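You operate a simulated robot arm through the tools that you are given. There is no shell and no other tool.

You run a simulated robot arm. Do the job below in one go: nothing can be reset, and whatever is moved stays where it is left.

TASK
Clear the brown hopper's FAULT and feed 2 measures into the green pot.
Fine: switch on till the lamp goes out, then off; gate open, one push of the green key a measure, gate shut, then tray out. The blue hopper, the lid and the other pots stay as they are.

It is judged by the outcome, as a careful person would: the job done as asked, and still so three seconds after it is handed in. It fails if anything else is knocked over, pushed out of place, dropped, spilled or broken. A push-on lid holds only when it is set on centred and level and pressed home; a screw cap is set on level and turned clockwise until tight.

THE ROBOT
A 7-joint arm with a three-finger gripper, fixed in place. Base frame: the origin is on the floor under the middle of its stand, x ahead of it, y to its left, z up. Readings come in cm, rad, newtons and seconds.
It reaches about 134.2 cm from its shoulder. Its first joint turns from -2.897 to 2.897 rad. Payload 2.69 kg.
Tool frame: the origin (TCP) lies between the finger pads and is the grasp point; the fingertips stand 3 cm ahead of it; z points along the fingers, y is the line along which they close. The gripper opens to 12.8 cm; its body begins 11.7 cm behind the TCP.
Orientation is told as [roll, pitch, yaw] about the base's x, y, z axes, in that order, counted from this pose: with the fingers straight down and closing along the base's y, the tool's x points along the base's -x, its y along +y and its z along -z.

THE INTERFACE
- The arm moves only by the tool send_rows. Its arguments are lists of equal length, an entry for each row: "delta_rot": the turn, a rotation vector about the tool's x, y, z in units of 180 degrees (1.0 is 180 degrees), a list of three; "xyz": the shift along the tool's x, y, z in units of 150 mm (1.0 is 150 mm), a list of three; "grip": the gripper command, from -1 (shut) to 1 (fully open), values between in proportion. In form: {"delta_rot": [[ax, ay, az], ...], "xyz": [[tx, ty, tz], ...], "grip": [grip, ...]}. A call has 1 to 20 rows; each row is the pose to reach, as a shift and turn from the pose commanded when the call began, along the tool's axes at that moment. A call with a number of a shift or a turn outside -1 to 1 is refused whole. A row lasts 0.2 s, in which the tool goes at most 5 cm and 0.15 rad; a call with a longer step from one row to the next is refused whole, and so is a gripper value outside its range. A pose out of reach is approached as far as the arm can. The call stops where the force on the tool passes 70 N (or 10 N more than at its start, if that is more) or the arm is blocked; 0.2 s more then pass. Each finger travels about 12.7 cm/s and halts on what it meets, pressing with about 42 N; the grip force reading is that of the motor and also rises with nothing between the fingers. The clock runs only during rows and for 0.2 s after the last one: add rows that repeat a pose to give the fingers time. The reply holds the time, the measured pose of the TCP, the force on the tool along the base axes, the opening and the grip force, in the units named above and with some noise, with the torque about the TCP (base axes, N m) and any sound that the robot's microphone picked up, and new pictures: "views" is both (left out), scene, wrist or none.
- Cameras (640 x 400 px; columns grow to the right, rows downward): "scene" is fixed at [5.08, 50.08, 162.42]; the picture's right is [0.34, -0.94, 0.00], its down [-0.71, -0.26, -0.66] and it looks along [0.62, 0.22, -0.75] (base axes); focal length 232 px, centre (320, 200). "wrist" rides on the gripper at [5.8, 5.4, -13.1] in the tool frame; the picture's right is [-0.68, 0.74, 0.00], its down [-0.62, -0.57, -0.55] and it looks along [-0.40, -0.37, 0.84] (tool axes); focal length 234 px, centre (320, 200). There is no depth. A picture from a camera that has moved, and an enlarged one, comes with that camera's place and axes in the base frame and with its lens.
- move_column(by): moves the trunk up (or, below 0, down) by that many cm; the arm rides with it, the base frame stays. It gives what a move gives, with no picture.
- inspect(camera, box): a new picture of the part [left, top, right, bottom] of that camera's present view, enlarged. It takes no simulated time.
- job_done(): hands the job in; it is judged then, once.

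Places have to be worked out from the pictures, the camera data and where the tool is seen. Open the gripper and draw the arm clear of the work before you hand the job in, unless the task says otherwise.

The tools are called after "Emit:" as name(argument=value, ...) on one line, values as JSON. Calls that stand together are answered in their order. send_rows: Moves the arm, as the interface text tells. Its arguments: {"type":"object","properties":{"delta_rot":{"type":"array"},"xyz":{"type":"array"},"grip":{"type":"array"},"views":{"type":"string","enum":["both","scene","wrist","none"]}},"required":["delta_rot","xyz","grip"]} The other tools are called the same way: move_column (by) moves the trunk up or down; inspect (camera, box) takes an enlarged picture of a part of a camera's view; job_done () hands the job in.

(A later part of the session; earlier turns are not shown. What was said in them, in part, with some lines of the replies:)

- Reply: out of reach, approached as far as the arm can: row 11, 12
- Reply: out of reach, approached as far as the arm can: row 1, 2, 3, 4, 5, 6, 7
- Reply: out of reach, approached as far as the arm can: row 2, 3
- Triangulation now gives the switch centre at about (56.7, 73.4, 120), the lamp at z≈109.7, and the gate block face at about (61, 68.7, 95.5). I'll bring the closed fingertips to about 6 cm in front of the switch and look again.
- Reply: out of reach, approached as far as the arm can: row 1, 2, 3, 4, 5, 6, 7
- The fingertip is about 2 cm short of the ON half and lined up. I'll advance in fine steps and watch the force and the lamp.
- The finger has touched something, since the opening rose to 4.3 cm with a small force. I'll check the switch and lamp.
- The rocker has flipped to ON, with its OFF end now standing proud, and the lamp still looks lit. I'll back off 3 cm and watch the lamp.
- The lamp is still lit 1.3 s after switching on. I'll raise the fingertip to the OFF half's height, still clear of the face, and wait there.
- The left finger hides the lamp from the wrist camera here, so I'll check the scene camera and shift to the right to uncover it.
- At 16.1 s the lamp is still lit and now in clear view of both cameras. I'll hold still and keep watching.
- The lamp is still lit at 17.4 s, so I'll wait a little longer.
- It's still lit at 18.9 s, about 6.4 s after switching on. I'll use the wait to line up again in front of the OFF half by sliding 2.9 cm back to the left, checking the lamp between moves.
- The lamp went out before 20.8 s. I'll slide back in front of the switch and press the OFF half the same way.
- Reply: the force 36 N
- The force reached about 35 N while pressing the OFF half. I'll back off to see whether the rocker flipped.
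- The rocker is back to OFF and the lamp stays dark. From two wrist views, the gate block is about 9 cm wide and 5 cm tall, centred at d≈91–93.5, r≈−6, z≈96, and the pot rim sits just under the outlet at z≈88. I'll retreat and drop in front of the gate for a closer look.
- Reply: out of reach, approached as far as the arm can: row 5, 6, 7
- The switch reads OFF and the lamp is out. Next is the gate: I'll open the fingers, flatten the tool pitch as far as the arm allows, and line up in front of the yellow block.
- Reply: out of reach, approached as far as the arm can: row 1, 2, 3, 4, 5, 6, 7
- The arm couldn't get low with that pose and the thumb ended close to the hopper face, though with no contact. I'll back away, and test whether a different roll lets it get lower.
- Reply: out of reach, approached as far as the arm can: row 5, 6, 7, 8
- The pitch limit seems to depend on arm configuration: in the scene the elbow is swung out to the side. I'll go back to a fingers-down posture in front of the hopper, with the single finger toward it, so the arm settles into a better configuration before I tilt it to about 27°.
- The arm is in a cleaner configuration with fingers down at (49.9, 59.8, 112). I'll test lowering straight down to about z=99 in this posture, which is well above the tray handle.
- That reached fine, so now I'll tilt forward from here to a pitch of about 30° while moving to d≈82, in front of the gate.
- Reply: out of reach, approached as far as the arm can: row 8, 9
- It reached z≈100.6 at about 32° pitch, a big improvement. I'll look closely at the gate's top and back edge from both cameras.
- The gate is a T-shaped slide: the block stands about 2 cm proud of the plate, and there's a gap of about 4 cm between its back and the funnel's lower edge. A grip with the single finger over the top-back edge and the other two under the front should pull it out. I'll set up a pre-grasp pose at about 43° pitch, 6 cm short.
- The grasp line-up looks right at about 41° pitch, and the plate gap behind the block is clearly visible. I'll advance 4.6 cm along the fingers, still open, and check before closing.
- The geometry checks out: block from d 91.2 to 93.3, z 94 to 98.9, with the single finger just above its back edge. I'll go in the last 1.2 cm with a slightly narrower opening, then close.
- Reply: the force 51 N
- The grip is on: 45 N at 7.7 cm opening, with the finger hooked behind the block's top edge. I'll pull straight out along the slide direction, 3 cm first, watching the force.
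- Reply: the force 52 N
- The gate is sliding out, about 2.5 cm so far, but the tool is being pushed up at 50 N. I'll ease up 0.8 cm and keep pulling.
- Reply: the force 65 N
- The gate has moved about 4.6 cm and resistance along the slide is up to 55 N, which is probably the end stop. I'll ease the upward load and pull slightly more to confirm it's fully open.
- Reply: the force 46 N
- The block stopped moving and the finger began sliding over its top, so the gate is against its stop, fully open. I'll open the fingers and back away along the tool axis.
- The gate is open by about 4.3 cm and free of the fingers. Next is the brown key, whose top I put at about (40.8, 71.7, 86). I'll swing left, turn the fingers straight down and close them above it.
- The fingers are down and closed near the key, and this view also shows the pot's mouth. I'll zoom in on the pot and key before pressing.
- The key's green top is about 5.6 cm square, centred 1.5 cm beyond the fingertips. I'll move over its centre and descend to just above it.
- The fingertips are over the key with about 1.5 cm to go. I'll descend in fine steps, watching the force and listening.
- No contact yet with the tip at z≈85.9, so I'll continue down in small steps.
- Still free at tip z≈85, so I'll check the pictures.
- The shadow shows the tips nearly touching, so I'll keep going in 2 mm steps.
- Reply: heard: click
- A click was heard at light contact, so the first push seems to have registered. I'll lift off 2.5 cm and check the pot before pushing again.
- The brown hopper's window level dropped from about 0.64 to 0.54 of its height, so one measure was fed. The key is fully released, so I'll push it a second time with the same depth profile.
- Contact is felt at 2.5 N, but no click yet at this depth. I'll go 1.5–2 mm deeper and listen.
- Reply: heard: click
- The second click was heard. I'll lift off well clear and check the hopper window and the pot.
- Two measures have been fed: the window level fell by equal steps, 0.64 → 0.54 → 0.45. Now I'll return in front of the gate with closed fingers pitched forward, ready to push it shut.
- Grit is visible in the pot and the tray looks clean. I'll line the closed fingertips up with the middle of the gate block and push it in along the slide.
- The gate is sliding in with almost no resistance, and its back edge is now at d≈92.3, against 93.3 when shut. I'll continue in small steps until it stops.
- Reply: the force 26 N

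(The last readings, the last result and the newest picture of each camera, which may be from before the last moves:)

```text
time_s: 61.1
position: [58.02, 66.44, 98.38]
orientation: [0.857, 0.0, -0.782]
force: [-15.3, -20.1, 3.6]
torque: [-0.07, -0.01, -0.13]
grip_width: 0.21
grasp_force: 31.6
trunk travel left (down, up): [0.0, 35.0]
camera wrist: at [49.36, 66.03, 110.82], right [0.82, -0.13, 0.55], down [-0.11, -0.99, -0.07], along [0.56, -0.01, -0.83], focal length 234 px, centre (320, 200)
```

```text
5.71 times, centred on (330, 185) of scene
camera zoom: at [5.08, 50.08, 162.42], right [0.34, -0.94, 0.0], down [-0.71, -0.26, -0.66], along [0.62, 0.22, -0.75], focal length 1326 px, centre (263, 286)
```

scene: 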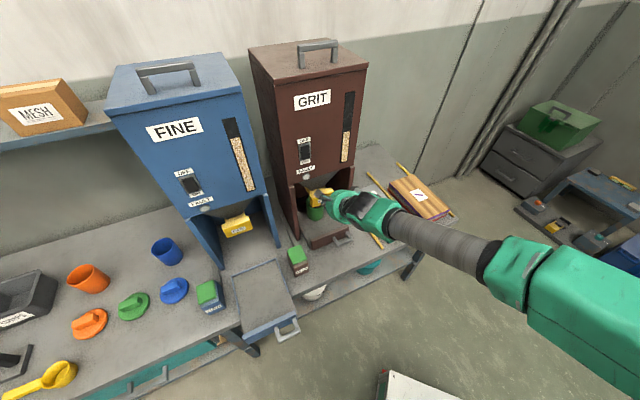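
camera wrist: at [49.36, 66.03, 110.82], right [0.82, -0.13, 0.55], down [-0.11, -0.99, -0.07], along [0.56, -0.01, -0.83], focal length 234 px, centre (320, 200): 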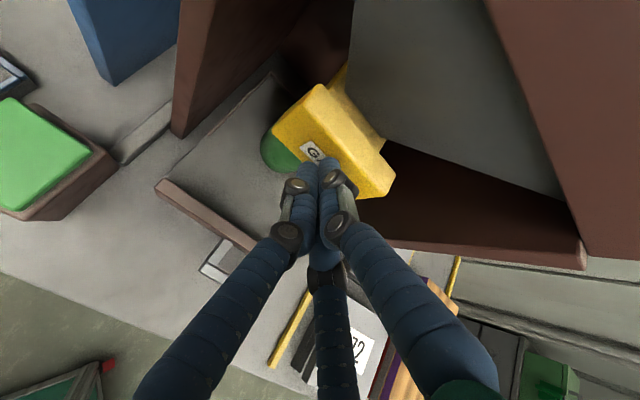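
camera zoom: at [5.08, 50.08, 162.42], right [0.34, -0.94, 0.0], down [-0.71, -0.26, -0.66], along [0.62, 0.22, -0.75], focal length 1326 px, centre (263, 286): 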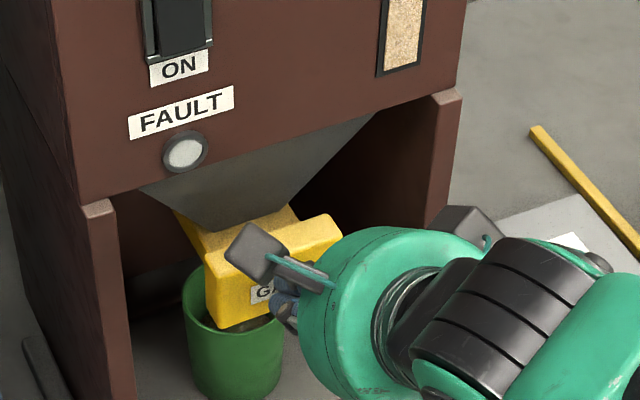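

The gate is shut: its back edge is at d≈93.4 as at the start, and it stops at 25 N. Now I'll back away and turn the fingers down above the tray handle to look at it.

Emit:
send_rows(delta_rot=[[0, 0, 0], [0, 0, 0], [0.039, 0, 0], [0.078, 0, 0], [0.117, 0, 0], [0.156, 0, 0], [0.195, 0, 0], [0.234, 0, 0], [0.2733, 0, 0], [0.2733, 0, 0]], xyz=[[0, -0.131, -0.151], [0, -0.262, -0.302], [-0.04, -0.3, -0.33], [-0.08, -0.34, -0.35], [-0.12, -0.38, -0.37], [-0.16, -0.42, -0.4], [-0.2, -0.46, -0.42], [-0.24, -0.5, -0.45], [-0.27, -0.529, -0.467], [-0.27, -0.529, -0.467]], grip=[-1, -1, -1, -0.9, -0.8, -0.7, -0.6, -0.5, -0.4375, -0.4375], views="both")

Emit:
inspect(camera="scene", box=[270, 160, 370, 260])

Emit:
inspect(camera="wrist", box=[240, 0, 480, 200])

```text
time_s: 63.4
position: [53.85, 56.42, 96.88]
orientation: [-0.004, 0.004, -0.78]
force: [-0.1, 0.3, -0.9]
torque: [-0.05, 0.01, -0.01]
grip_width: 3.59
grasp_force: 0.1
trunk travel left (down, up): [0.0, 35.0]
camera wrist: at [53.5, 64.24, 109.78], right [1.0, 0.05, 0.0], down [0.04, -0.83, 0.55], along [0.02, -0.55, -0.84], focal length 234 px, centre (320, 200)
```

scene: 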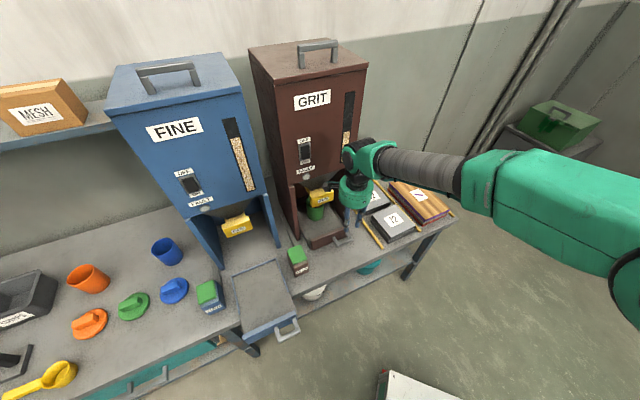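
wrist: 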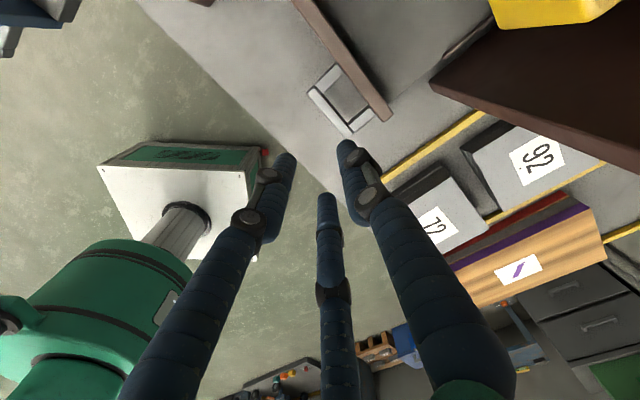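

```text
4.00 times, centred on (320, 210) of scene
camera zoom: at [5.08, 50.08, 162.42], right [0.34, -0.94, 0.0], down [-0.71, -0.26, -0.66], along [0.62, 0.22, -0.75], focal length 928 px, centre (320, 160)
```

zoom: 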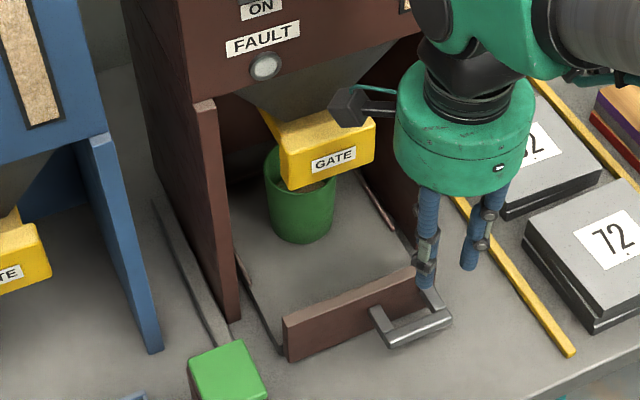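

```text
2.00 times, centred on (360, 100) of wrist
camera zoom: at [53.5, 64.24, 109.78], right [1.0, 0.05, 0.0], down [0.04, -0.83, 0.55], along [0.02, -0.55, -0.84], focal length 468 px, centre (240, 400)
```

zoom: 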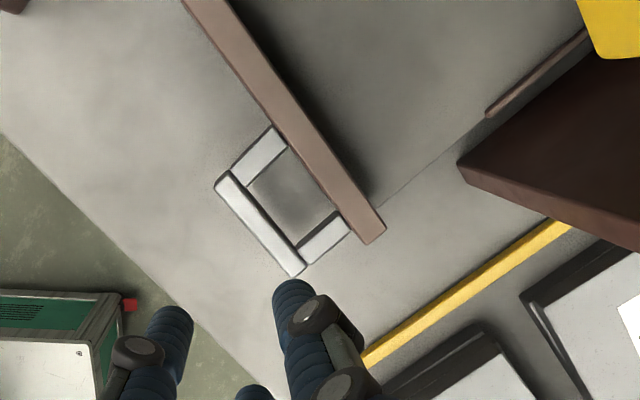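

From this view the handle bar spans d 79.1–80.3, r −5.3 to 1.8, with its top at z≈80.6 and a gap of about 3.3 cm to the tray panel. I'll centre over it and descend with the single finger above that gap.

Emit:
send_rows(delta_rot=[[0, 0, 0], [0, 0, 0], [0, 0, 0], [0, 0, 0], [0, 0, 0]], xyz=[[0, 0.062, 0.15], [0, 0.062, 0.35], [0, 0.062, 0.55], [0, 0.062, 0.733], [0, 0.062, 0.733]], grip=[-0.344, -0.344, -0.344, -0.344, -0.344], views="both")

Emit:
inspect(camera="wrist", box=[240, 60, 440, 220])

Emit:
inspect(camera="scene", box=[310, 190, 390, 260])

```text
time_s: 64.5
position: [54.16, 56.99, 85.84]
orientation: [-0.001, 0.005, -0.781]
force: [0.2, -0.2, -1.0]
torque: [0.02, 0.04, -0.01]
grip_width: 4.22
grasp_force: 0.1
trunk travel left (down, up): [0.0, 35.0]
camera wrist: at [53.89, 64.89, 98.75], right [1.0, 0.05, 0.0], down [0.04, -0.84, 0.55], along [0.02, -0.55, -0.84], focal length 234 px, centre (320, 200)
```

scene: 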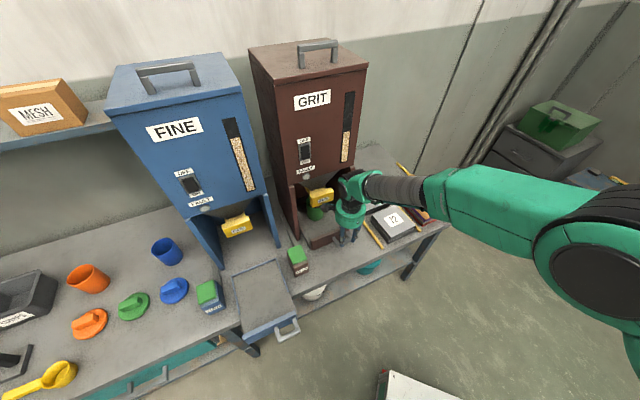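
wrist: 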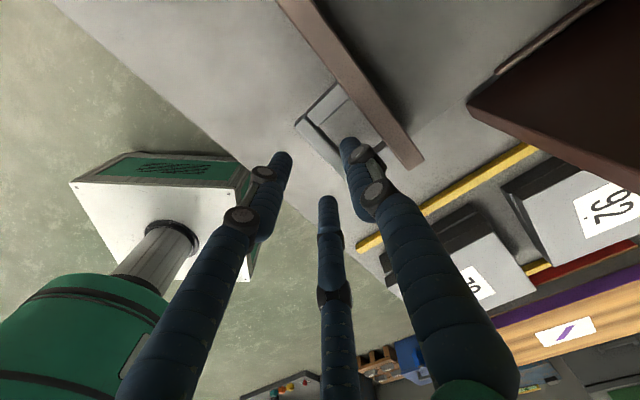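

```text
2.50 times, centred on (340, 140) of wrist
camera zoom: at [53.89, 64.89, 98.75], right [1.0, 0.05, 0.0], down [0.04, -0.84, 0.55], along [0.02, -0.55, -0.84], focal length 585 px, centre (270, 350)
```

zoom: 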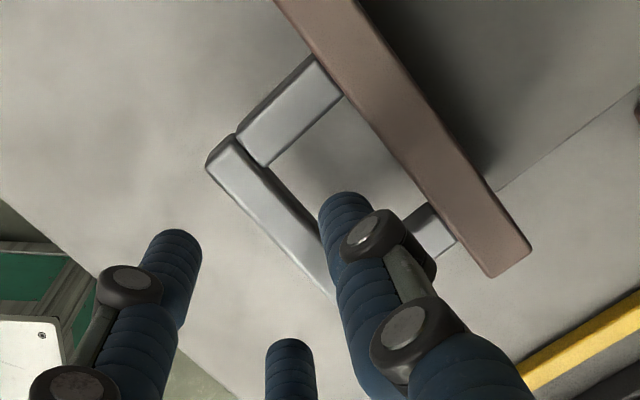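

```text
5.71 times, centred on (350, 225) of scene
camera zoom: at [5.08, 50.08, 162.42], right [0.34, -0.94, 0.0], down [-0.71, -0.26, -0.66], along [0.62, 0.22, -0.75], focal length 1326 px, centre (149, 57)
```

zoom: 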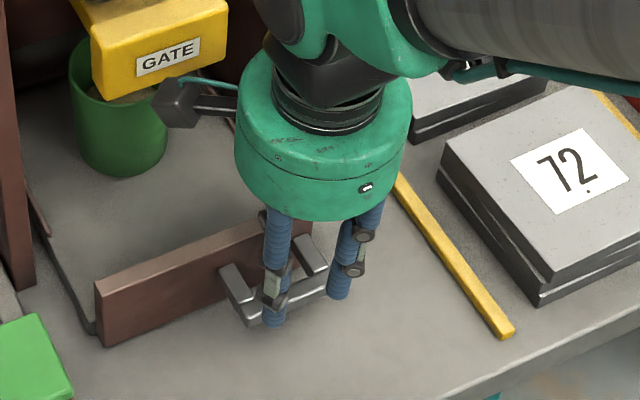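

The bar is confirmed at d 79.1–80.3 and the fingers straddle it with clearance on both sides. I'll descend 4.2 cm so the fingers sit around the bar.

Emit:
send_rows(delta_rot=[[0, 0, 0], [0, 0, 0], [0, 0, 0], [0, 0, 0], [0, 0, 0], [0, 0, 0]], xyz=[[0, 0.014, 0.06], [0, 0.014, 0.12], [0, 0.014, 0.18], [0, 0.014, 0.24], [0, 0.014, 0.28], [0, 0.014, 0.28]], grip=[-0.344, -0.344, -0.344, -0.344, -0.344, -0.344], views="both")

Emit:
inspect(camera="wrist", box=[240, 60, 440, 220])

Emit:
inspect(camera="scene", box=[310, 190, 390, 260])

```text
time_s: 66.0
position: [54.37, 57.19, 81.62]
orientation: [-0.002, 0.002, -0.78]
force: [-0.6, -1.4, -0.3]
torque: [0.01, 0.0, -0.03]
grip_width: 4.19
grasp_force: 0.0
trunk travel left (down, up): [0.0, 35.0]
camera wrist: at [54.03, 65.03, 94.64], right [1.0, 0.05, 0.0], down [0.04, -0.84, 0.55], along [0.02, -0.55, -0.84], focal length 234 px, centre (320, 200)
```

scene: 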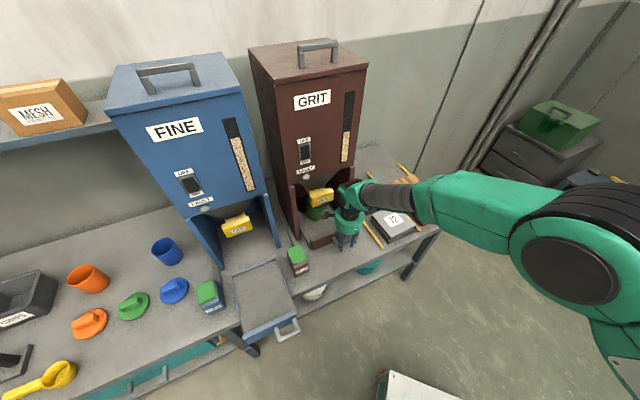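
wrist: 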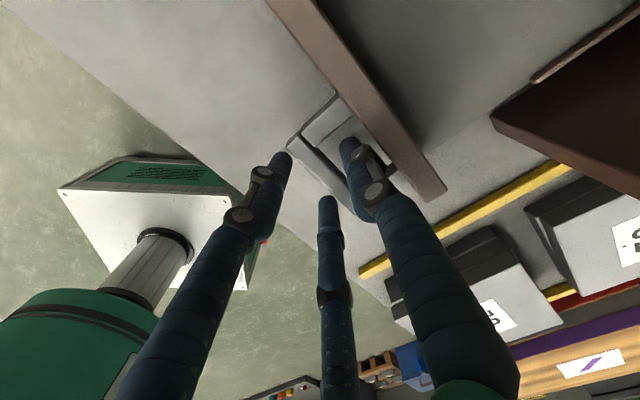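

```text
2.50 times, centred on (340, 140) of wrist
camera zoom: at [54.03, 65.03, 94.64], right [1.0, 0.05, 0.0], down [0.04, -0.84, 0.55], along [0.02, -0.55, -0.84], focal length 585 px, centre (270, 350)
```

zoom: 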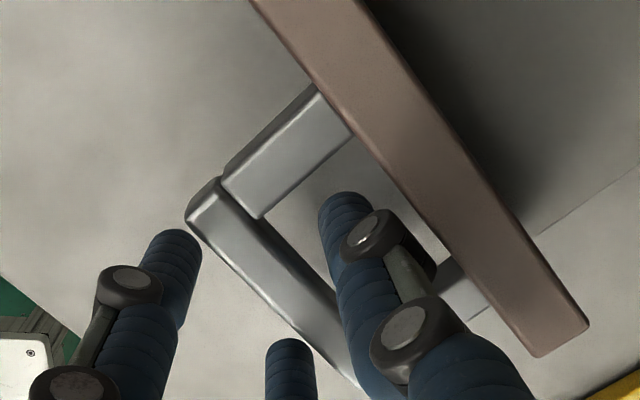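

```text
5.71 times, centred on (350, 225) of scene
camera zoom: at [5.08, 50.08, 162.42], right [0.34, -0.94, 0.0], down [-0.71, -0.26, -0.66], along [0.62, 0.22, -0.75], focal length 1326 px, centre (149, 57)
```

zoom: 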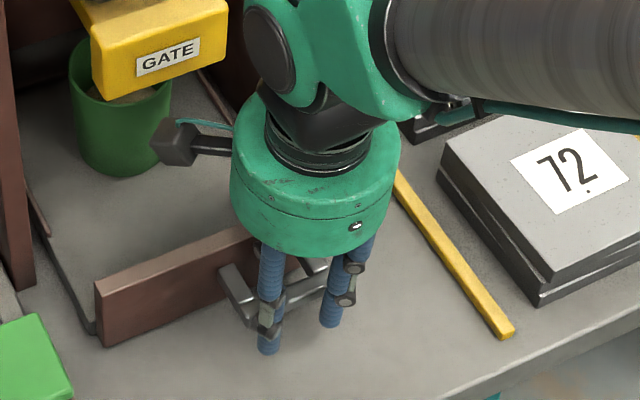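

The fingers are around the bar, with the single finger inside the handle loop and no contact forces. I'll close slowly so the tray isn't jerked.

Emit:
send_rows(delta_rot=[[0, 0, 0], [0, 0, 0], [0, 0, 0], [0, 0, 0], [0, 0, 0], [0, 0, 0], [0, 0, 0], [0, 0, 0], [0, 0, 0], [0, 0, 0]], xyz=[[0, 0, 0], [0, 0, 0], [0, 0, 0], [0, 0, 0], [0, 0, 0], [0, 0, 0], [0, 0, 0], [0, 0, 0], [0, 0, 0], [0, 0, 0]], grip=[-0.4, -0.46, -0.52, -0.56, -0.6, -0.64, -0.68, -0.72, -0.76, -0.8], views="both")

Emit:
inspect(camera="wrist", box=[240, 60, 440, 220])

Emit:
inspect(camera="scene", box=[280, 160, 380, 260])

```text
time_s: 68.2
position: [54.3, 57.0, 81.61]
orientation: [0.0, 0.001, -0.779]
force: [0.2, 0.2, -0.1]
torque: [0.08, -0.12, -0.4]
grip_width: 2.31
grasp_force: 45.1
trunk travel left (down, up): [0.0, 35.0]
camera wrist: at [54.03, 65.02, 94.64], right [1.0, 0.05, 0.0], down [0.04, -0.84, 0.55], along [0.02, -0.55, -0.84], focal length 234 px, centre (320, 200)
```

scene: 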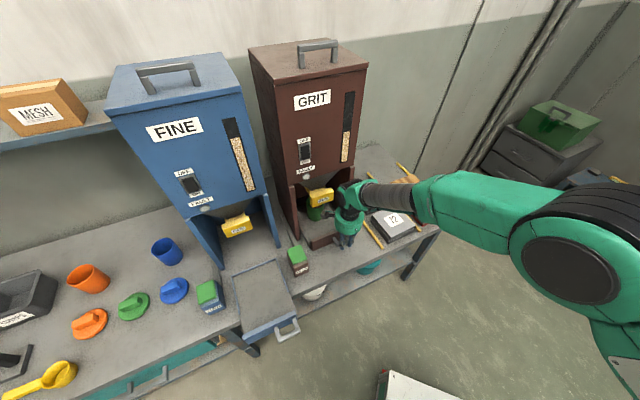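
wrist: 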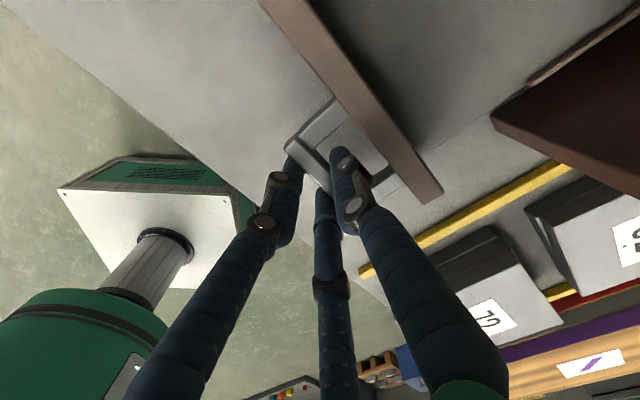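

```text
2.50 times, centred on (340, 140) of wrist
camera zoom: at [54.03, 65.02, 94.64], right [1.0, 0.05, 0.0], down [0.04, -0.84, 0.55], along [0.02, -0.55, -0.84], focal length 585 px, centre (270, 350)
```

zoom: 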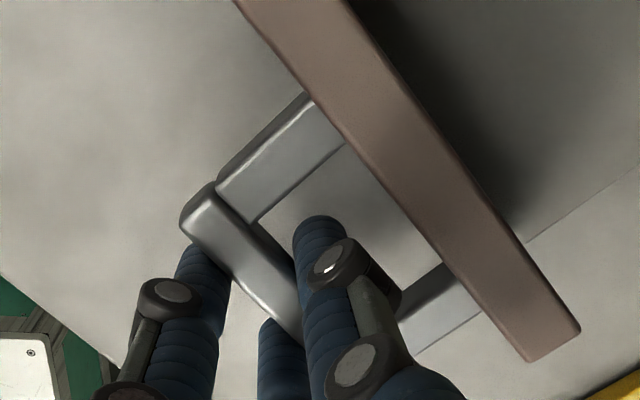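

```text
4.00 times, centred on (330, 210) of scene
camera zoom: at [5.08, 50.08, 162.42], right [0.34, -0.94, 0.0], down [-0.71, -0.26, -0.66], along [0.62, 0.22, -0.75], focal length 928 px, centre (280, 160)
```

zoom: 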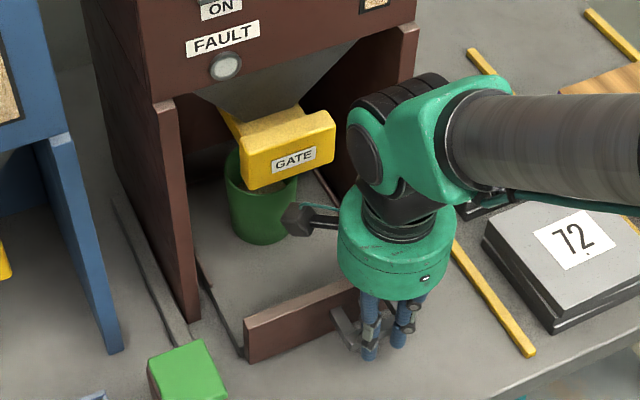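

The bar is gripped firmly at 45 N with no net load. I'll pull the tray out slowly along the slide, 4 cm first, to check it runs freely and the pot rides with it.

Emit:
send_rows(delta_rot=[[0, 0, 0], [0, 0, 0], [0, 0, 0], [0, 0, 0], [0, 0, 0], [0, 0, 0], [0, 0, 0], [0, 0, 0], [0, 0, 0], [0, 0, 0], [0, 0, 0]], xyz=[[0, -0.007, 0], [0, -0.02, 0], [0, -0.047, 0], [0, -0.08, 0], [0, -0.113, 0], [0, -0.147, 0], [0, -0.18, 0], [0, -0.213, 0], [0, -0.24, 0], [0, -0.26, 0], [0, -0.267, 0]], grip=[-0.8, -0.8, -0.8, -0.8, -0.8, -0.8, -0.8, -0.8, -0.8, -0.8, -0.8], views="both")

Emit:
inspect(camera="scene", box=[270, 160, 390, 270])

```text
time_s: 70.5
position: [51.36, 54.31, 81.64]
orientation: [0.001, 0.003, -0.78]
force: [-2.9, 5.4, 5.8]
torque: [0.45, 0.22, -0.42]
grip_width: 2.27
grasp_force: 44.9
trunk travel left (down, up): [0.0, 35.0]
camera wrist: at [51.18, 62.18, 94.64], right [1.0, 0.05, 0.0], down [0.04, -0.84, 0.55], along [0.02, -0.55, -0.84], focal length 234 px, centre (320, 200)
```

scene: 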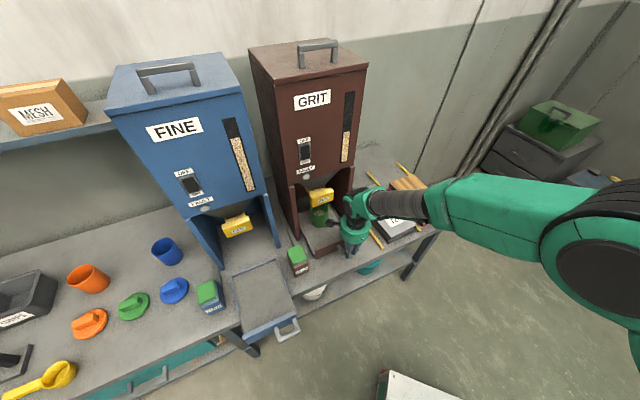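
wrist: 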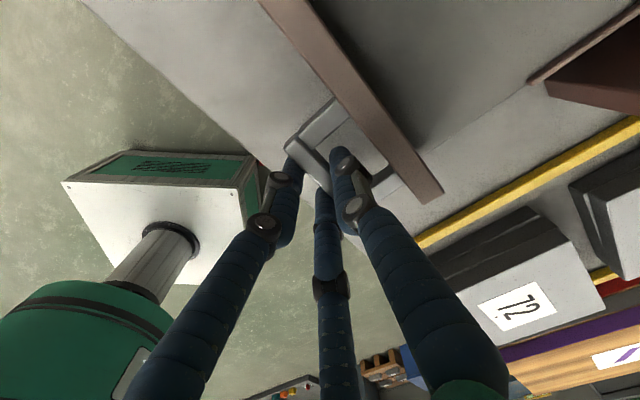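

```text
3.64 times, centred on (330, 215) of scene
camera zoom: at [5.08, 50.08, 162.42], right [0.34, -0.94, 0.0], down [-0.71, -0.26, -0.66], along [0.62, 0.22, -0.75], focal length 844 px, centre (284, 146)
```

zoom: 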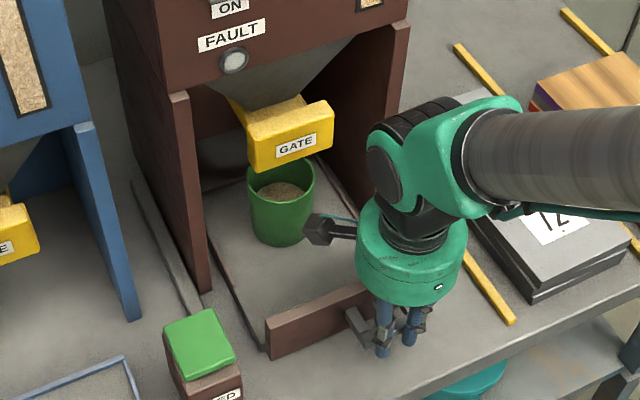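

The tray runs freely and the pot rides with it, upright with grit inside. I'll pull another 8 cm at the same gentle speed.

Emit:
send_rows(delta_rot=[[0, 0, 0], [0, 0, 0], [0, 0, 0], [0, 0, 0], [0, 0, 0], [0, 0, 0], [0, 0, 0], [0, 0, 0], [0, 0, 0], [0, 0, 0], [0, 0, 0], [0, 0, 0], [0, 0, 0], [0, 0, 0], [0, 0, 0], [0, 0, 0], [0, 0, 0], [0, 0, 0]], xyz=[[0, -0.01, 0], [0, -0.03, 0], [0, -0.06, 0], [0, -0.095, 0], [0, -0.13, 0], [0, -0.165, 0], [0, -0.2, 0], [0, -0.235, 0], [0, -0.27, 0], [0, -0.305, 0], [0, -0.34, 0], [0, -0.375, 0], [0, -0.41, 0], [0, -0.445, 0], [0, -0.48, 0], [0, -0.51, 0], [0, -0.527, 0], [0, -0.533, 0]], grip=[-0.8, -0.8, -0.8, -0.8, -0.8, -0.8, -0.8, -0.8, -0.8, -0.8, -0.8, -0.8, -0.8, -0.8, -0.8, -0.8, -0.8, -0.8], views="both")

Emit:
inspect(camera="scene", box=[240, 160, 400, 300])

```text
time_s: 74.3
position: [45.75, 48.65, 81.58]
orientation: [-0.002, 0.003, -0.78]
force: [-12.0, 13.2, -6.0]
torque: [0.29, 0.15, -0.43]
grip_width: 2.27
grasp_force: 44.9
trunk travel left (down, up): [0.0, 35.0]
camera wrist: at [45.56, 56.55, 94.64], right [1.0, 0.05, 0.0], down [0.04, -0.84, 0.55], along [0.02, -0.55, -0.84], focal length 234 px, centre (320, 200)
```

scene: 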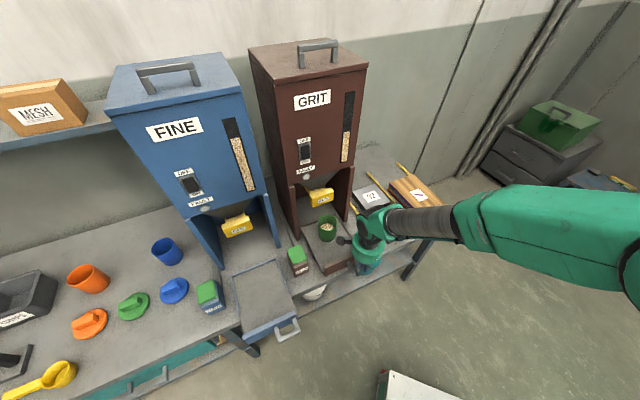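
wrist: 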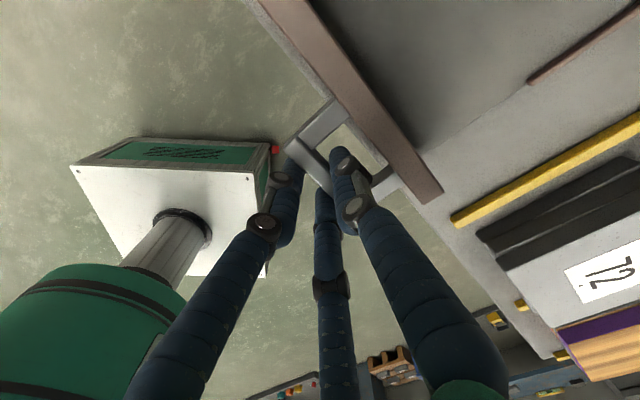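

```text
2.86 times, centred on (320, 230) of scene
camera zoom: at [5.08, 50.08, 162.42], right [0.34, -0.94, 0.0], down [-0.71, -0.26, -0.66], along [0.62, 0.22, -0.75], focal length 663 px, centre (320, 114)
```

zoom: 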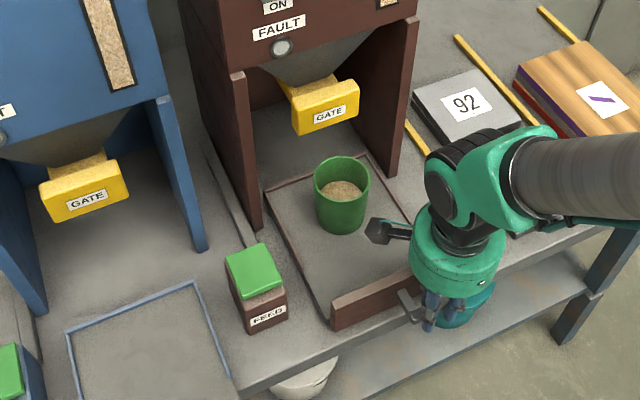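

The tray is 12 cm out, with the pot upright and full of grit. The sideways load of 18 N shows the slide bears slightly left of my path, so I'll correct left a little while pulling on another 7 cm.

Emit:
send_rows(delta_rot=[[0, 0, 0], [0, 0, 0], [0, 0, 0], [0, 0, 0], [0, 0, 0], [0, 0, 0], [0, 0, 0], [0, 0, 0], [0, 0, 0], [0, 0, 0], [0, 0, 0], [0, 0, 0], [0, 0, 0], [0, 0, 0], [0, 0, 0], [0, 0, 0]], xyz=[[0.008, -0.007, 0], [0.014, -0.027, 0], [0.018, -0.06, 0], [0.02, -0.095, 0], [0.021, -0.13, 0], [0.022, -0.165, 0], [0.023, -0.2, 0], [0.024, -0.235, 0], [0.025, -0.27, 0], [0.026, -0.305, 0], [0.027, -0.34, 0], [0.028, -0.375, 0], [0.029, -0.41, 0], [0.03, -0.44, 0], [0.03, -0.46, 0], [0.03, -0.467, 0]], grip=[-0.8, -0.8, -0.8, -0.8, -0.8, -0.8, -0.8, -0.8, -0.8, -0.8, -0.8, -0.8, -0.8, -0.8, -0.8, -0.8], views="both")

Emit:
inspect(camera="scene", box=[200, 160, 400, 350])

```text
time_s: 77.8
position: [40.73, 43.95, 81.66]
orientation: [-0.001, 0.004, -0.78]
force: [27.7, -26.4, -4.6]
torque: [-0.47, -0.66, -0.58]
grip_width: 2.28
grasp_force: 44.6
trunk travel left (down, up): [0.0, 35.0]
camera wrist: at [40.48, 51.88, 94.69], right [1.0, 0.05, 0.0], down [0.04, -0.84, 0.55], along [0.02, -0.55, -0.84], focal length 234 px, centre (320, 200)
```

scene: 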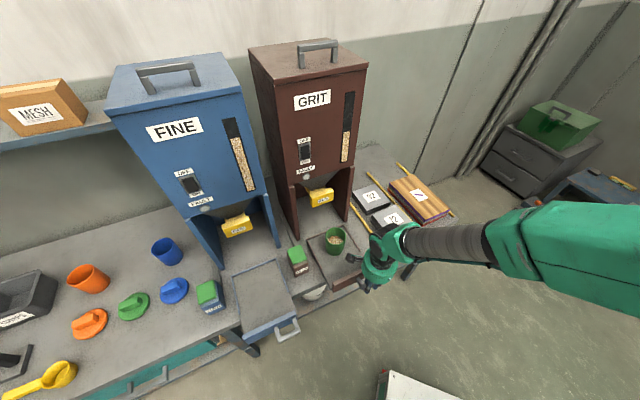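
wrist: 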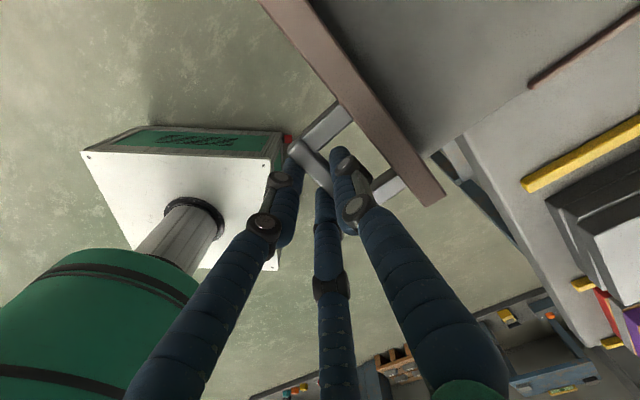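

```text
2.11 times, centred on (300, 255) of scene
camera zoom: at [5.08, 50.08, 162.42], right [0.34, -0.94, 0.0], down [-0.71, -0.26, -0.66], along [0.62, 0.22, -0.75], focal length 489 px, centre (362, 84)
```

zoom: 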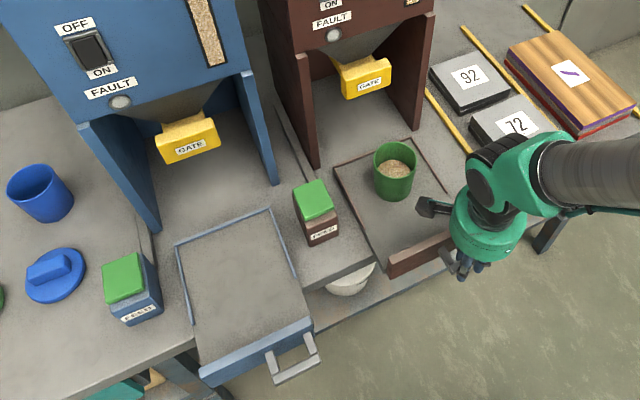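

The slide is straight and my correction overshot, with 38 N sideways at r=−2.28. The neutral line is about r≈−2.1, so I'll ease right 0.16 cm and pull on, watching for the end stop.

Emit:
send_rows(delta_rot=[[0, 0, 0], [0, 0, 0], [0, 0, 0], [0, 0, 0], [0, 0, 0], [0, 0, 0]], xyz=[[-0.006, -0.005, 0], [-0.011, -0.02, 0], [-0.011, -0.045, 0], [-0.011, -0.07, 0], [-0.011, -0.09, 0], [-0.011, -0.1, 0]], grip=[-0.8, -0.8, -0.8, -0.8, -0.8, -0.8], views="both")

Emit:
inspect(camera="scene", box=[200, 160, 400, 350])

```text
time_s: 79.2
position: [39.6, 42.94, 81.73]
orientation: [-0.001, 0.003, -0.78]
force: [-15.5, 17.0, -11.3]
torque: [1.03, 0.9, -0.39]
grip_width: 2.26
grasp_force: 44.7
trunk travel left (down, up): [0.0, 35.0]
camera wrist: at [39.33, 50.76, 94.69], right [1.0, 0.05, 0.0], down [0.04, -0.84, 0.55], along [0.02, -0.55, -0.84], focal length 234 px, centre (320, 200)
```

scene: 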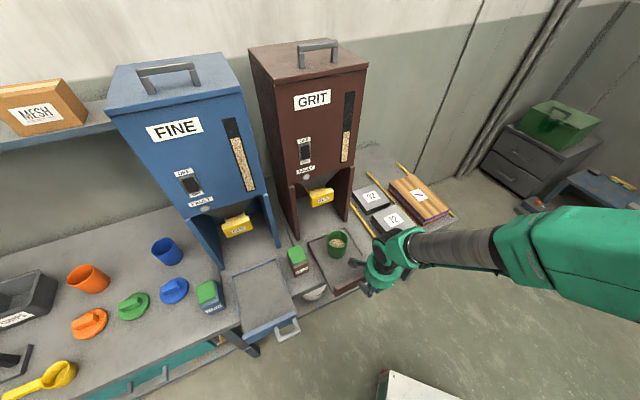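
wrist: 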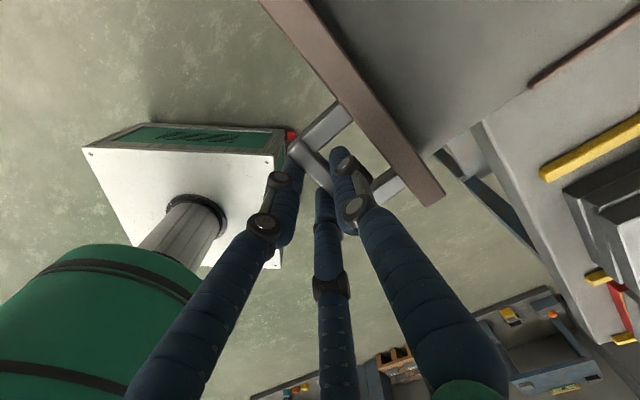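

```text
2.11 times, centred on (300, 255) of scene
camera zoom: at [5.08, 50.08, 162.42], right [0.34, -0.94, 0.0], down [-0.71, -0.26, -0.66], along [0.62, 0.22, -0.75], focal length 489 px, centre (362, 84)
```

zoom: 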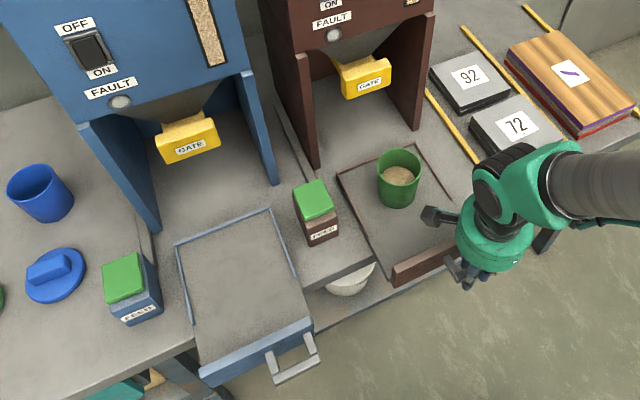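

The tray is 20.3 cm out with no stop felt. The blue tray, which is fully out, sits about 2 cm further relative to its hopper, so I'll pull 1.7 cm more in small steps to match it or find the stop.

Emit:
send_rows(delta_rot=[[0, 0, 0], [0, 0, 0], [0, 0, 0], [0, 0, 0], [0, 0, 0], [0, 0, 0], [0, 0, 0]], xyz=[[0.004, -0.007, 0], [0.006, -0.023, 0], [0.006, -0.045, 0], [0.006, -0.067, 0], [0.006, -0.09, 0], [0.006, -0.107, 0], [0.006, -0.113, 0]], grip=[-0.8, -0.8, -0.8, -0.8, -0.8, -0.8, -0.8], views="both")

Emit:
inspect(camera="scene", box=[200, 160, 400, 350])

```text
time_s: 80.8
position: [38.66, 41.9, 81.76]
orientation: [0.002, 0.002, -0.781]
force: [21.5, 15.2, -8.8]
torque: [-0.05, -0.79, -0.38]
grip_width: 2.25
grasp_force: 45.2
trunk travel left (down, up): [0.0, 35.0]
camera wrist: at [38.37, 49.78, 94.72], right [1.0, 0.05, 0.0], down [0.04, -0.84, 0.55], along [0.03, -0.54, -0.84], focal length 234 px, centre (320, 200)
```

scene: 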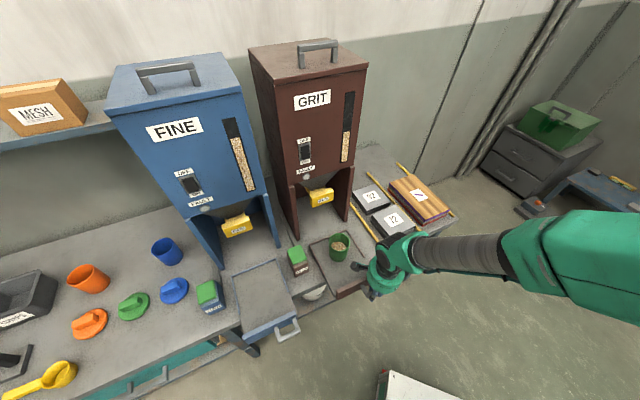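
wrist: 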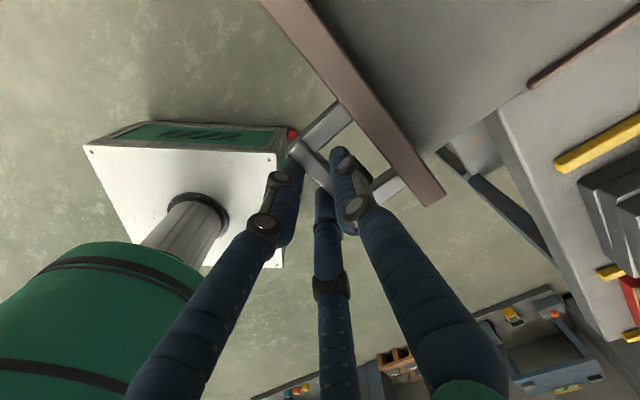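

```text
2.11 times, centred on (300, 255) of scene
camera zoom: at [5.08, 50.08, 162.42], right [0.34, -0.94, 0.0], down [-0.71, -0.26, -0.66], along [0.62, 0.22, -0.75], focal length 489 px, centre (362, 84)
```

zoom: 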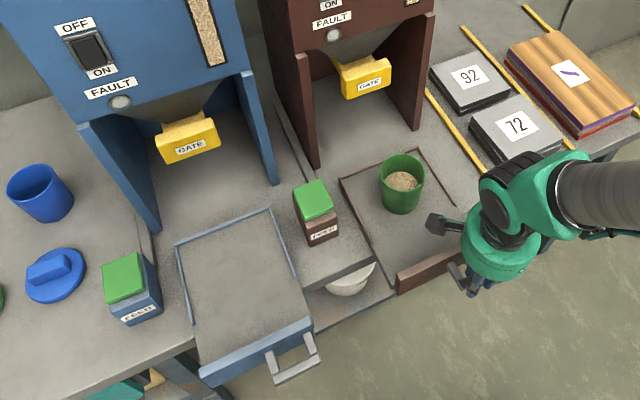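

The resistance rose to 26 N along the slide, so the tray is at its stop, fully out at 21.7 cm and matching the blue one. I'll relax the pull slightly and open the fingers slowly.

Emit:
send_rows(delta_rot=[[0, 0, 0], [0, 0, 0], [0, 0, 0], [0, 0, 0], [0, 0, 0], [0, 0, 0], [0, 0, 0], [0, 0, 0], [0, 0, 0], [0, 0, 0]], xyz=[[0, 0.006, 0], [-0.002, 0.012, 0], [-0.002, 0.016, 0], [-0.002, 0.016, 0], [-0.002, 0.016, 0], [-0.002, 0.016, 0], [-0.002, 0.016, 0], [-0.002, 0.016, 0], [-0.002, 0.016, 0], [-0.002, 0.016, 0]], grip=[-0.8, -0.8, -0.75, -0.7, -0.65, -0.6, -0.55, -0.5, -0.4375, -0.4375], views="both")

Emit:
inspect(camera="wrist", box=[240, 60, 460, 220])

Emit:
inspect(camera="scene", box=[260, 200, 420, 310])

```text
time_s: 83.0
position: [38.56, 41.91, 81.72]
orientation: [-0.002, 0.003, -0.781]
force: [-0.1, 0.2, 0.7]
torque: [0.0, 0.02, 0.02]
grip_width: 3.58
grasp_force: 0.2
trunk travel left (down, up): [0.0, 35.0]
camera wrist: at [38.37, 49.79, 94.69], right [1.0, 0.05, 0.0], down [0.04, -0.84, 0.55], along [0.02, -0.55, -0.84], focal length 234 px, centre (320, 200)
```

scene: 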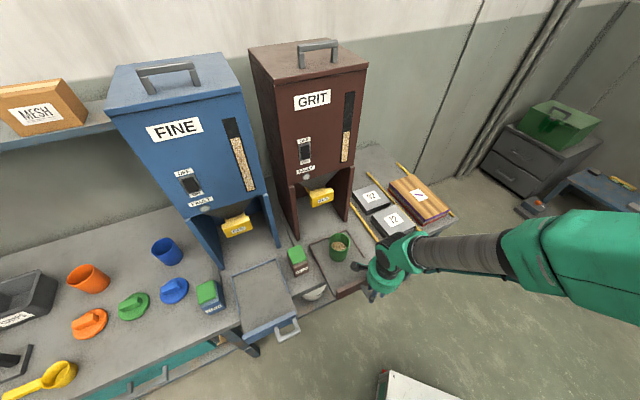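
wrist: 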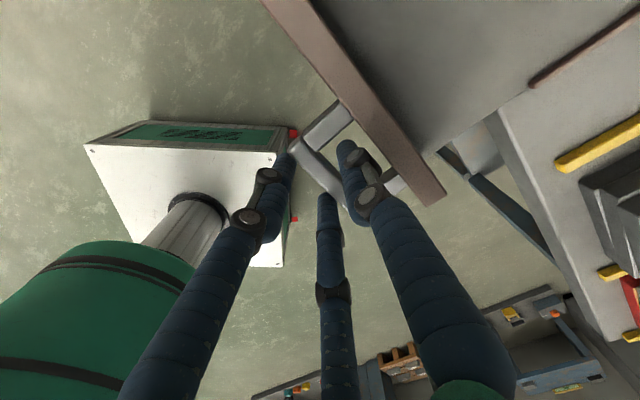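

```text
2.50 times, centred on (350, 140) of wrist
camera zoom: at [38.37, 49.79, 94.69], right [1.0, 0.05, 0.0], down [0.04, -0.84, 0.55], along [0.02, -0.55, -0.84], focal length 585 px, centre (245, 350)
```

zoom: 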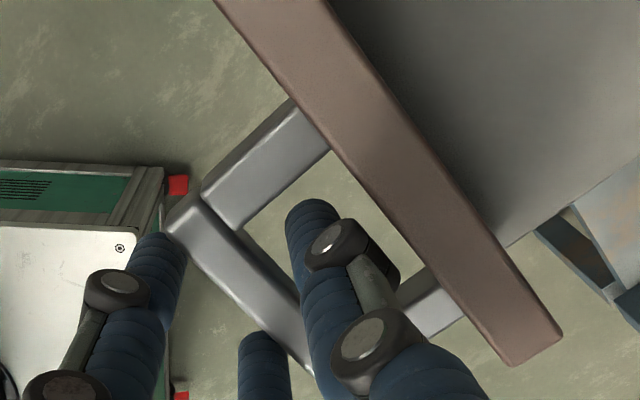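

```text
3.64 times, centred on (340, 255) of scene
camera zoom: at [5.08, 50.08, 162.42], right [0.34, -0.94, 0.0], down [-0.71, -0.26, -0.66], along [0.62, 0.22, -0.75], focal length 844 px, centre (247, 0)
```

zoom: 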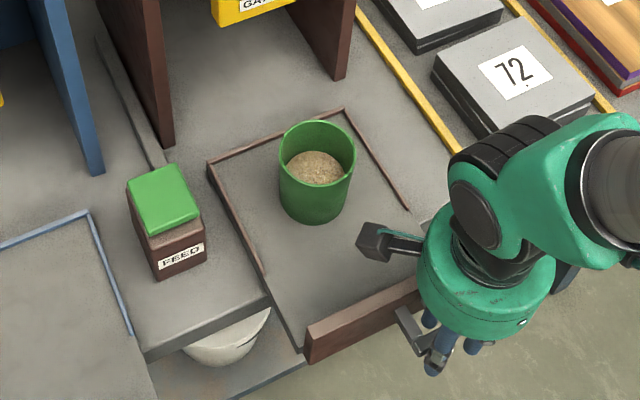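

The fingers are free of the handle with zero load, and the tray and pot are steady. I'll lift straight up out of the loop.

Emit:
send_rows(delta_rot=[[0, 0, 0], [0, 0, 0], [0, 0, 0], [0, 0, 0], [0, 0, 0], [0, 0, 0], [0, 0, 0], [0, 0, 0]], xyz=[[0, 0, -0.06], [0, 0, -0.14], [0, 0, -0.25], [0, 0, -0.4], [0, 0, -0.55], [0, 0, -0.7], [0, 0, -0.85], [0, 0, -0.95]], grip=[-0.4375, -0.4375, -0.4375, -0.4375, -0.4375, -0.4375, -0.4375, -0.4375], views="both")

Emit:
inspect(camera="scene", box=[260, 200, 420, 310])

```text
time_s: 84.8
position: [38.74, 41.73, 95.98]
orientation: [-0.003, 0.003, -0.781]
force: [0.7, 0.3, -0.3]
torque: [-0.02, 0.04, -0.02]
grip_width: 3.59
grasp_force: 0.1
trunk travel left (down, up): [0.0, 35.0]
camera wrist: at [38.45, 49.67, 108.98], right [1.0, 0.05, 0.0], down [0.04, -0.84, 0.55], along [0.02, -0.55, -0.84], focal length 234 px, centre (320, 200)
```

scene: 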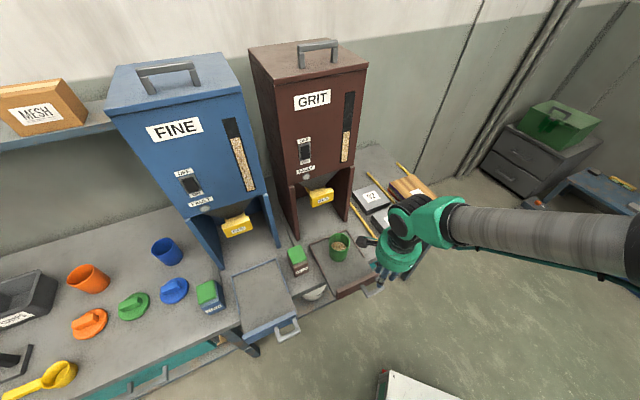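
wrist: 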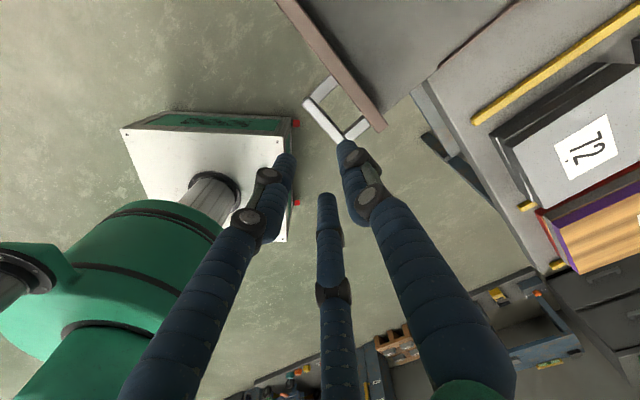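

```text
3.64 times, centred on (340, 255) of scene
camera zoom: at [5.08, 50.08, 162.42], right [0.34, -0.94, 0.0], down [-0.71, -0.26, -0.66], along [0.62, 0.22, -0.75], focal length 844 px, centre (247, 0)
```

zoom: 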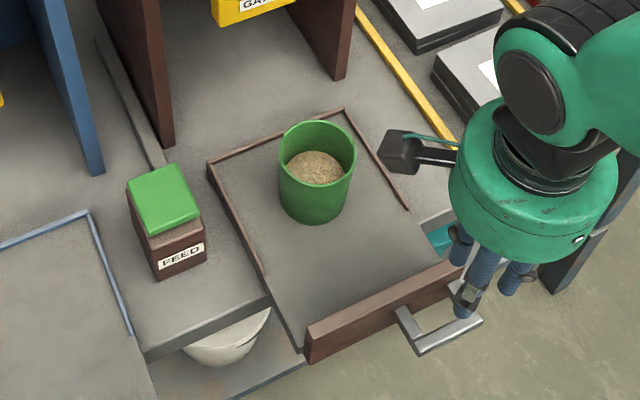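

I'm clear of the handle. Now I'll rise further, open the gripper fully and shift away from the tray.

Emit:
send_rows(delta_rot=[[0, 0, 0], [0, 0, 0], [0, 0, 0], [0, 0, 0], [0, 0, 0], [0, 0, 0], [0, 0, 0]], xyz=[[0, 0, -0.2], [0, 0, -0.4], [0, 0, -0.6], [-0.1, 0, -0.75], [-0.25, 0, -0.9], [-0.4, 0, -0.95], [-0.4, 0, -0.95]], grip=[-0.4, -0.4, 0, 0.5, 1, 1, 1], views="both")

Emit:
inspect(camera="scene", box=[240, 80, 400, 180])

Emit:
inspect(camera="scene", box=[240, 170, 400, 310])

Emit:
inspect(camera="scene", box=[0, 150, 320, 400])

```text
time_s: 86.3
position: [42.98, 37.72, 110.44]
orientation: [-0.001, 0.003, -0.779]
force: [-0.8, -1.3, 0.2]
torque: [0.01, 0.01, -0.03]
grip_width: 12.8
grasp_force: 0.1
trunk travel left (down, up): [0.0, 35.0]
camera wrist: at [42.74, 45.56, 123.37], right [1.0, 0.05, 0.0], down [0.04, -0.84, 0.55], along [0.02, -0.55, -0.84], focal length 234 px, centre (320, 200)
```

scene: 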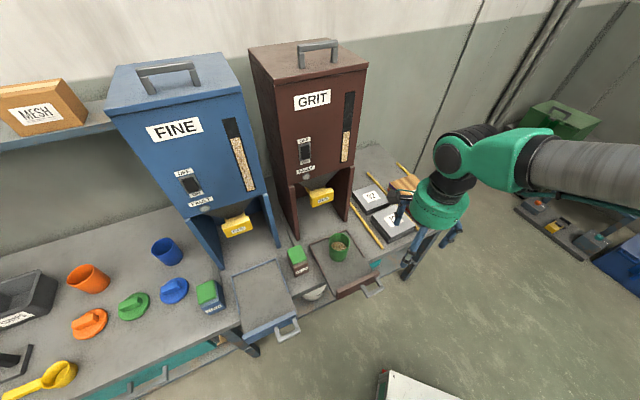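
wrist: 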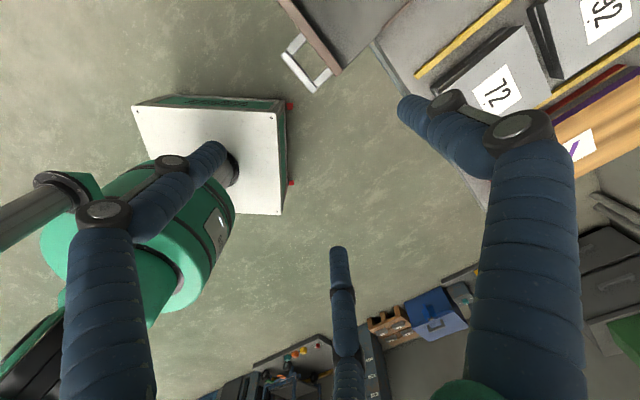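

```text
4.00 times, centred on (320, 130) of scene
camera zoom: at [5.08, 50.08, 162.42], right [0.34, -0.94, 0.0], down [-0.71, -0.26, -0.66], along [0.62, 0.22, -0.75], focal length 928 px, centre (320, 480)
```

zoom: 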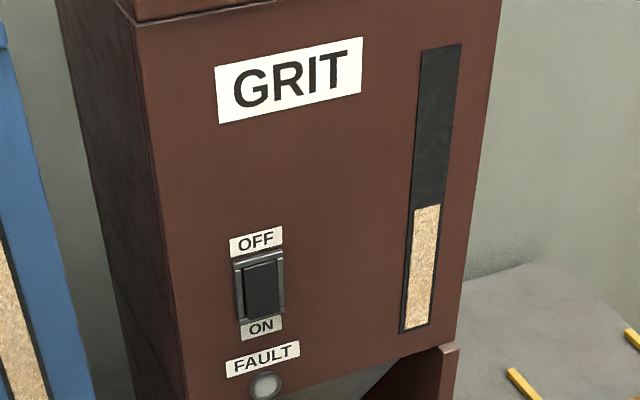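

```text
2.86 times, centred on (320, 240) of scene
camera zoom: at [5.08, 50.08, 162.42], right [0.34, -0.94, 0.0], down [-0.71, -0.26, -0.66], along [0.62, 0.22, -0.75], focal length 663 px, centre (320, 86)
```

zoom: 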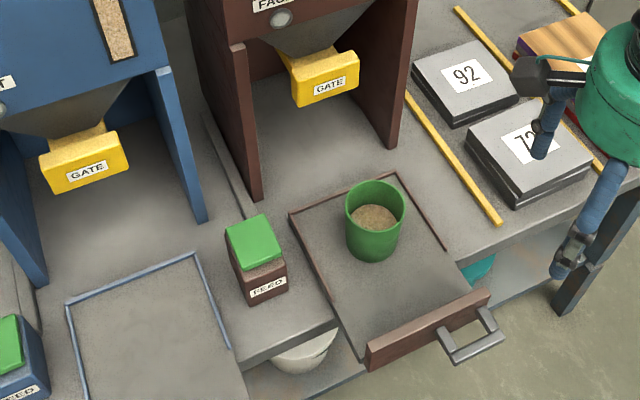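

```text
1.60 times, centred on (160, 275) of scene
camera zoom: at [5.08, 50.08, 162.42], right [0.34, -0.94, 0.0], down [-0.71, -0.26, -0.66], along [0.62, 0.22, -0.75], focal length 371 px, centre (576, 80)
```

zoom: 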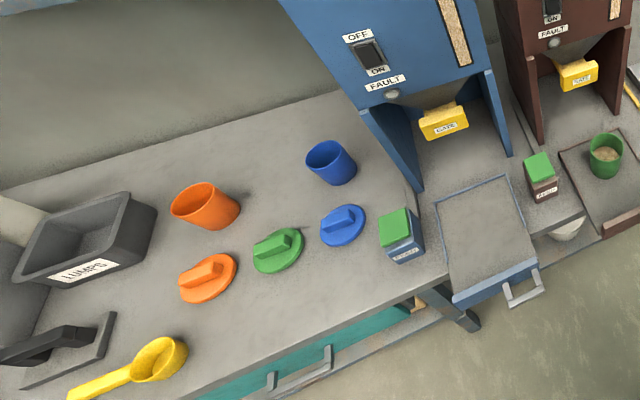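

Everything looks done: switch OFF, lamp dark, pot upright with grit, tray out, nothing else disturbed. I'll compare the gate once more with its original shut position before handing in.

Emit:
inspect(camera="scene", box=[290, 165, 350, 215])

Emit:
inspect(camera="scene", box=[300, 220, 400, 300])

```text
8.00 times, centred on (320, 190) of scene
camera zoom: at [5.08, 50.08, 162.42], right [0.34, -0.94, 0.0], down [-0.71, -0.26, -0.66], along [0.62, 0.22, -0.75], focal length 1857 px, centre (320, 280)
```

zoom: 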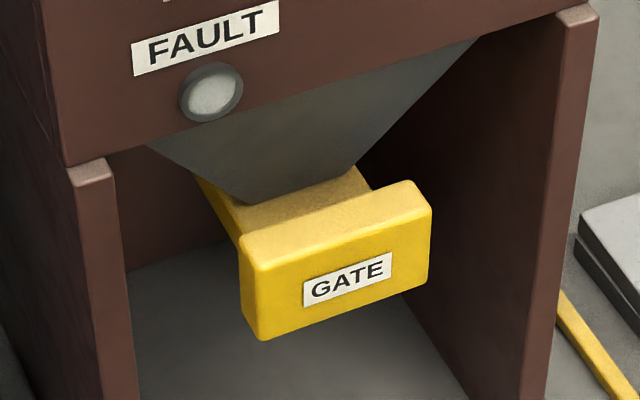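

```text
5.00 times, centred on (350, 260) of scene
camera zoom: at [5.08, 50.08, 162.42], right [0.34, -0.94, 0.0], down [-0.71, -0.26, -0.66], along [0.62, 0.22, -0.75], focal length 1160 px, centre (170, -100)
```

zoom: 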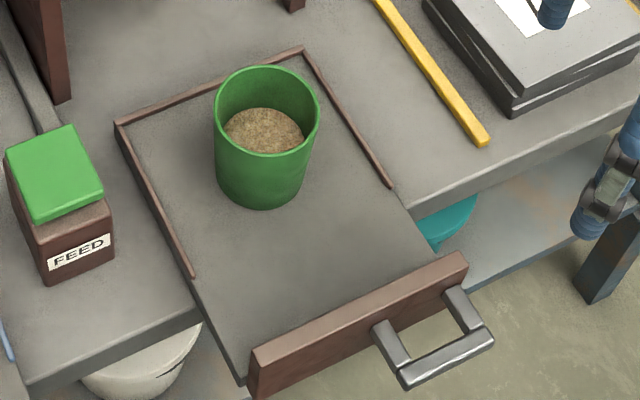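

The gate matches its original shut position exactly, and the pot stands upright on the fully drawn tray with grit in it and nothing spilled. The gripper is open and clear, so I'm handing the job in.

Emit:
job_done()

```text
The job is handed in.
```

The brown hopper's fault is cleared, two measures are in the green pot, and the job is handed in. I haven't seen the judge's verdict.

- **Fault:** I switched it on, the lamp went out about 7 to 8 seconds later, and I switched it back off. The lamp stayed dark.
- **Feed:** I pulled the gate open to its stop and pushed the green key twice, with one click each time. The hopper's window level dropped by about the same amount after each push.
- **Gate and tray:** the gate is shut, back in its starting position. The tray is out to its stop, like the blue hopper's tray.
- **Pot:** it stands upright on the tray with grit in it, and I saw no spill.
- **Everything else:** the blue hopper, the lid and the other pots look unmoved in the final pictures.

The gripper was open and clear of the work when I handed in.
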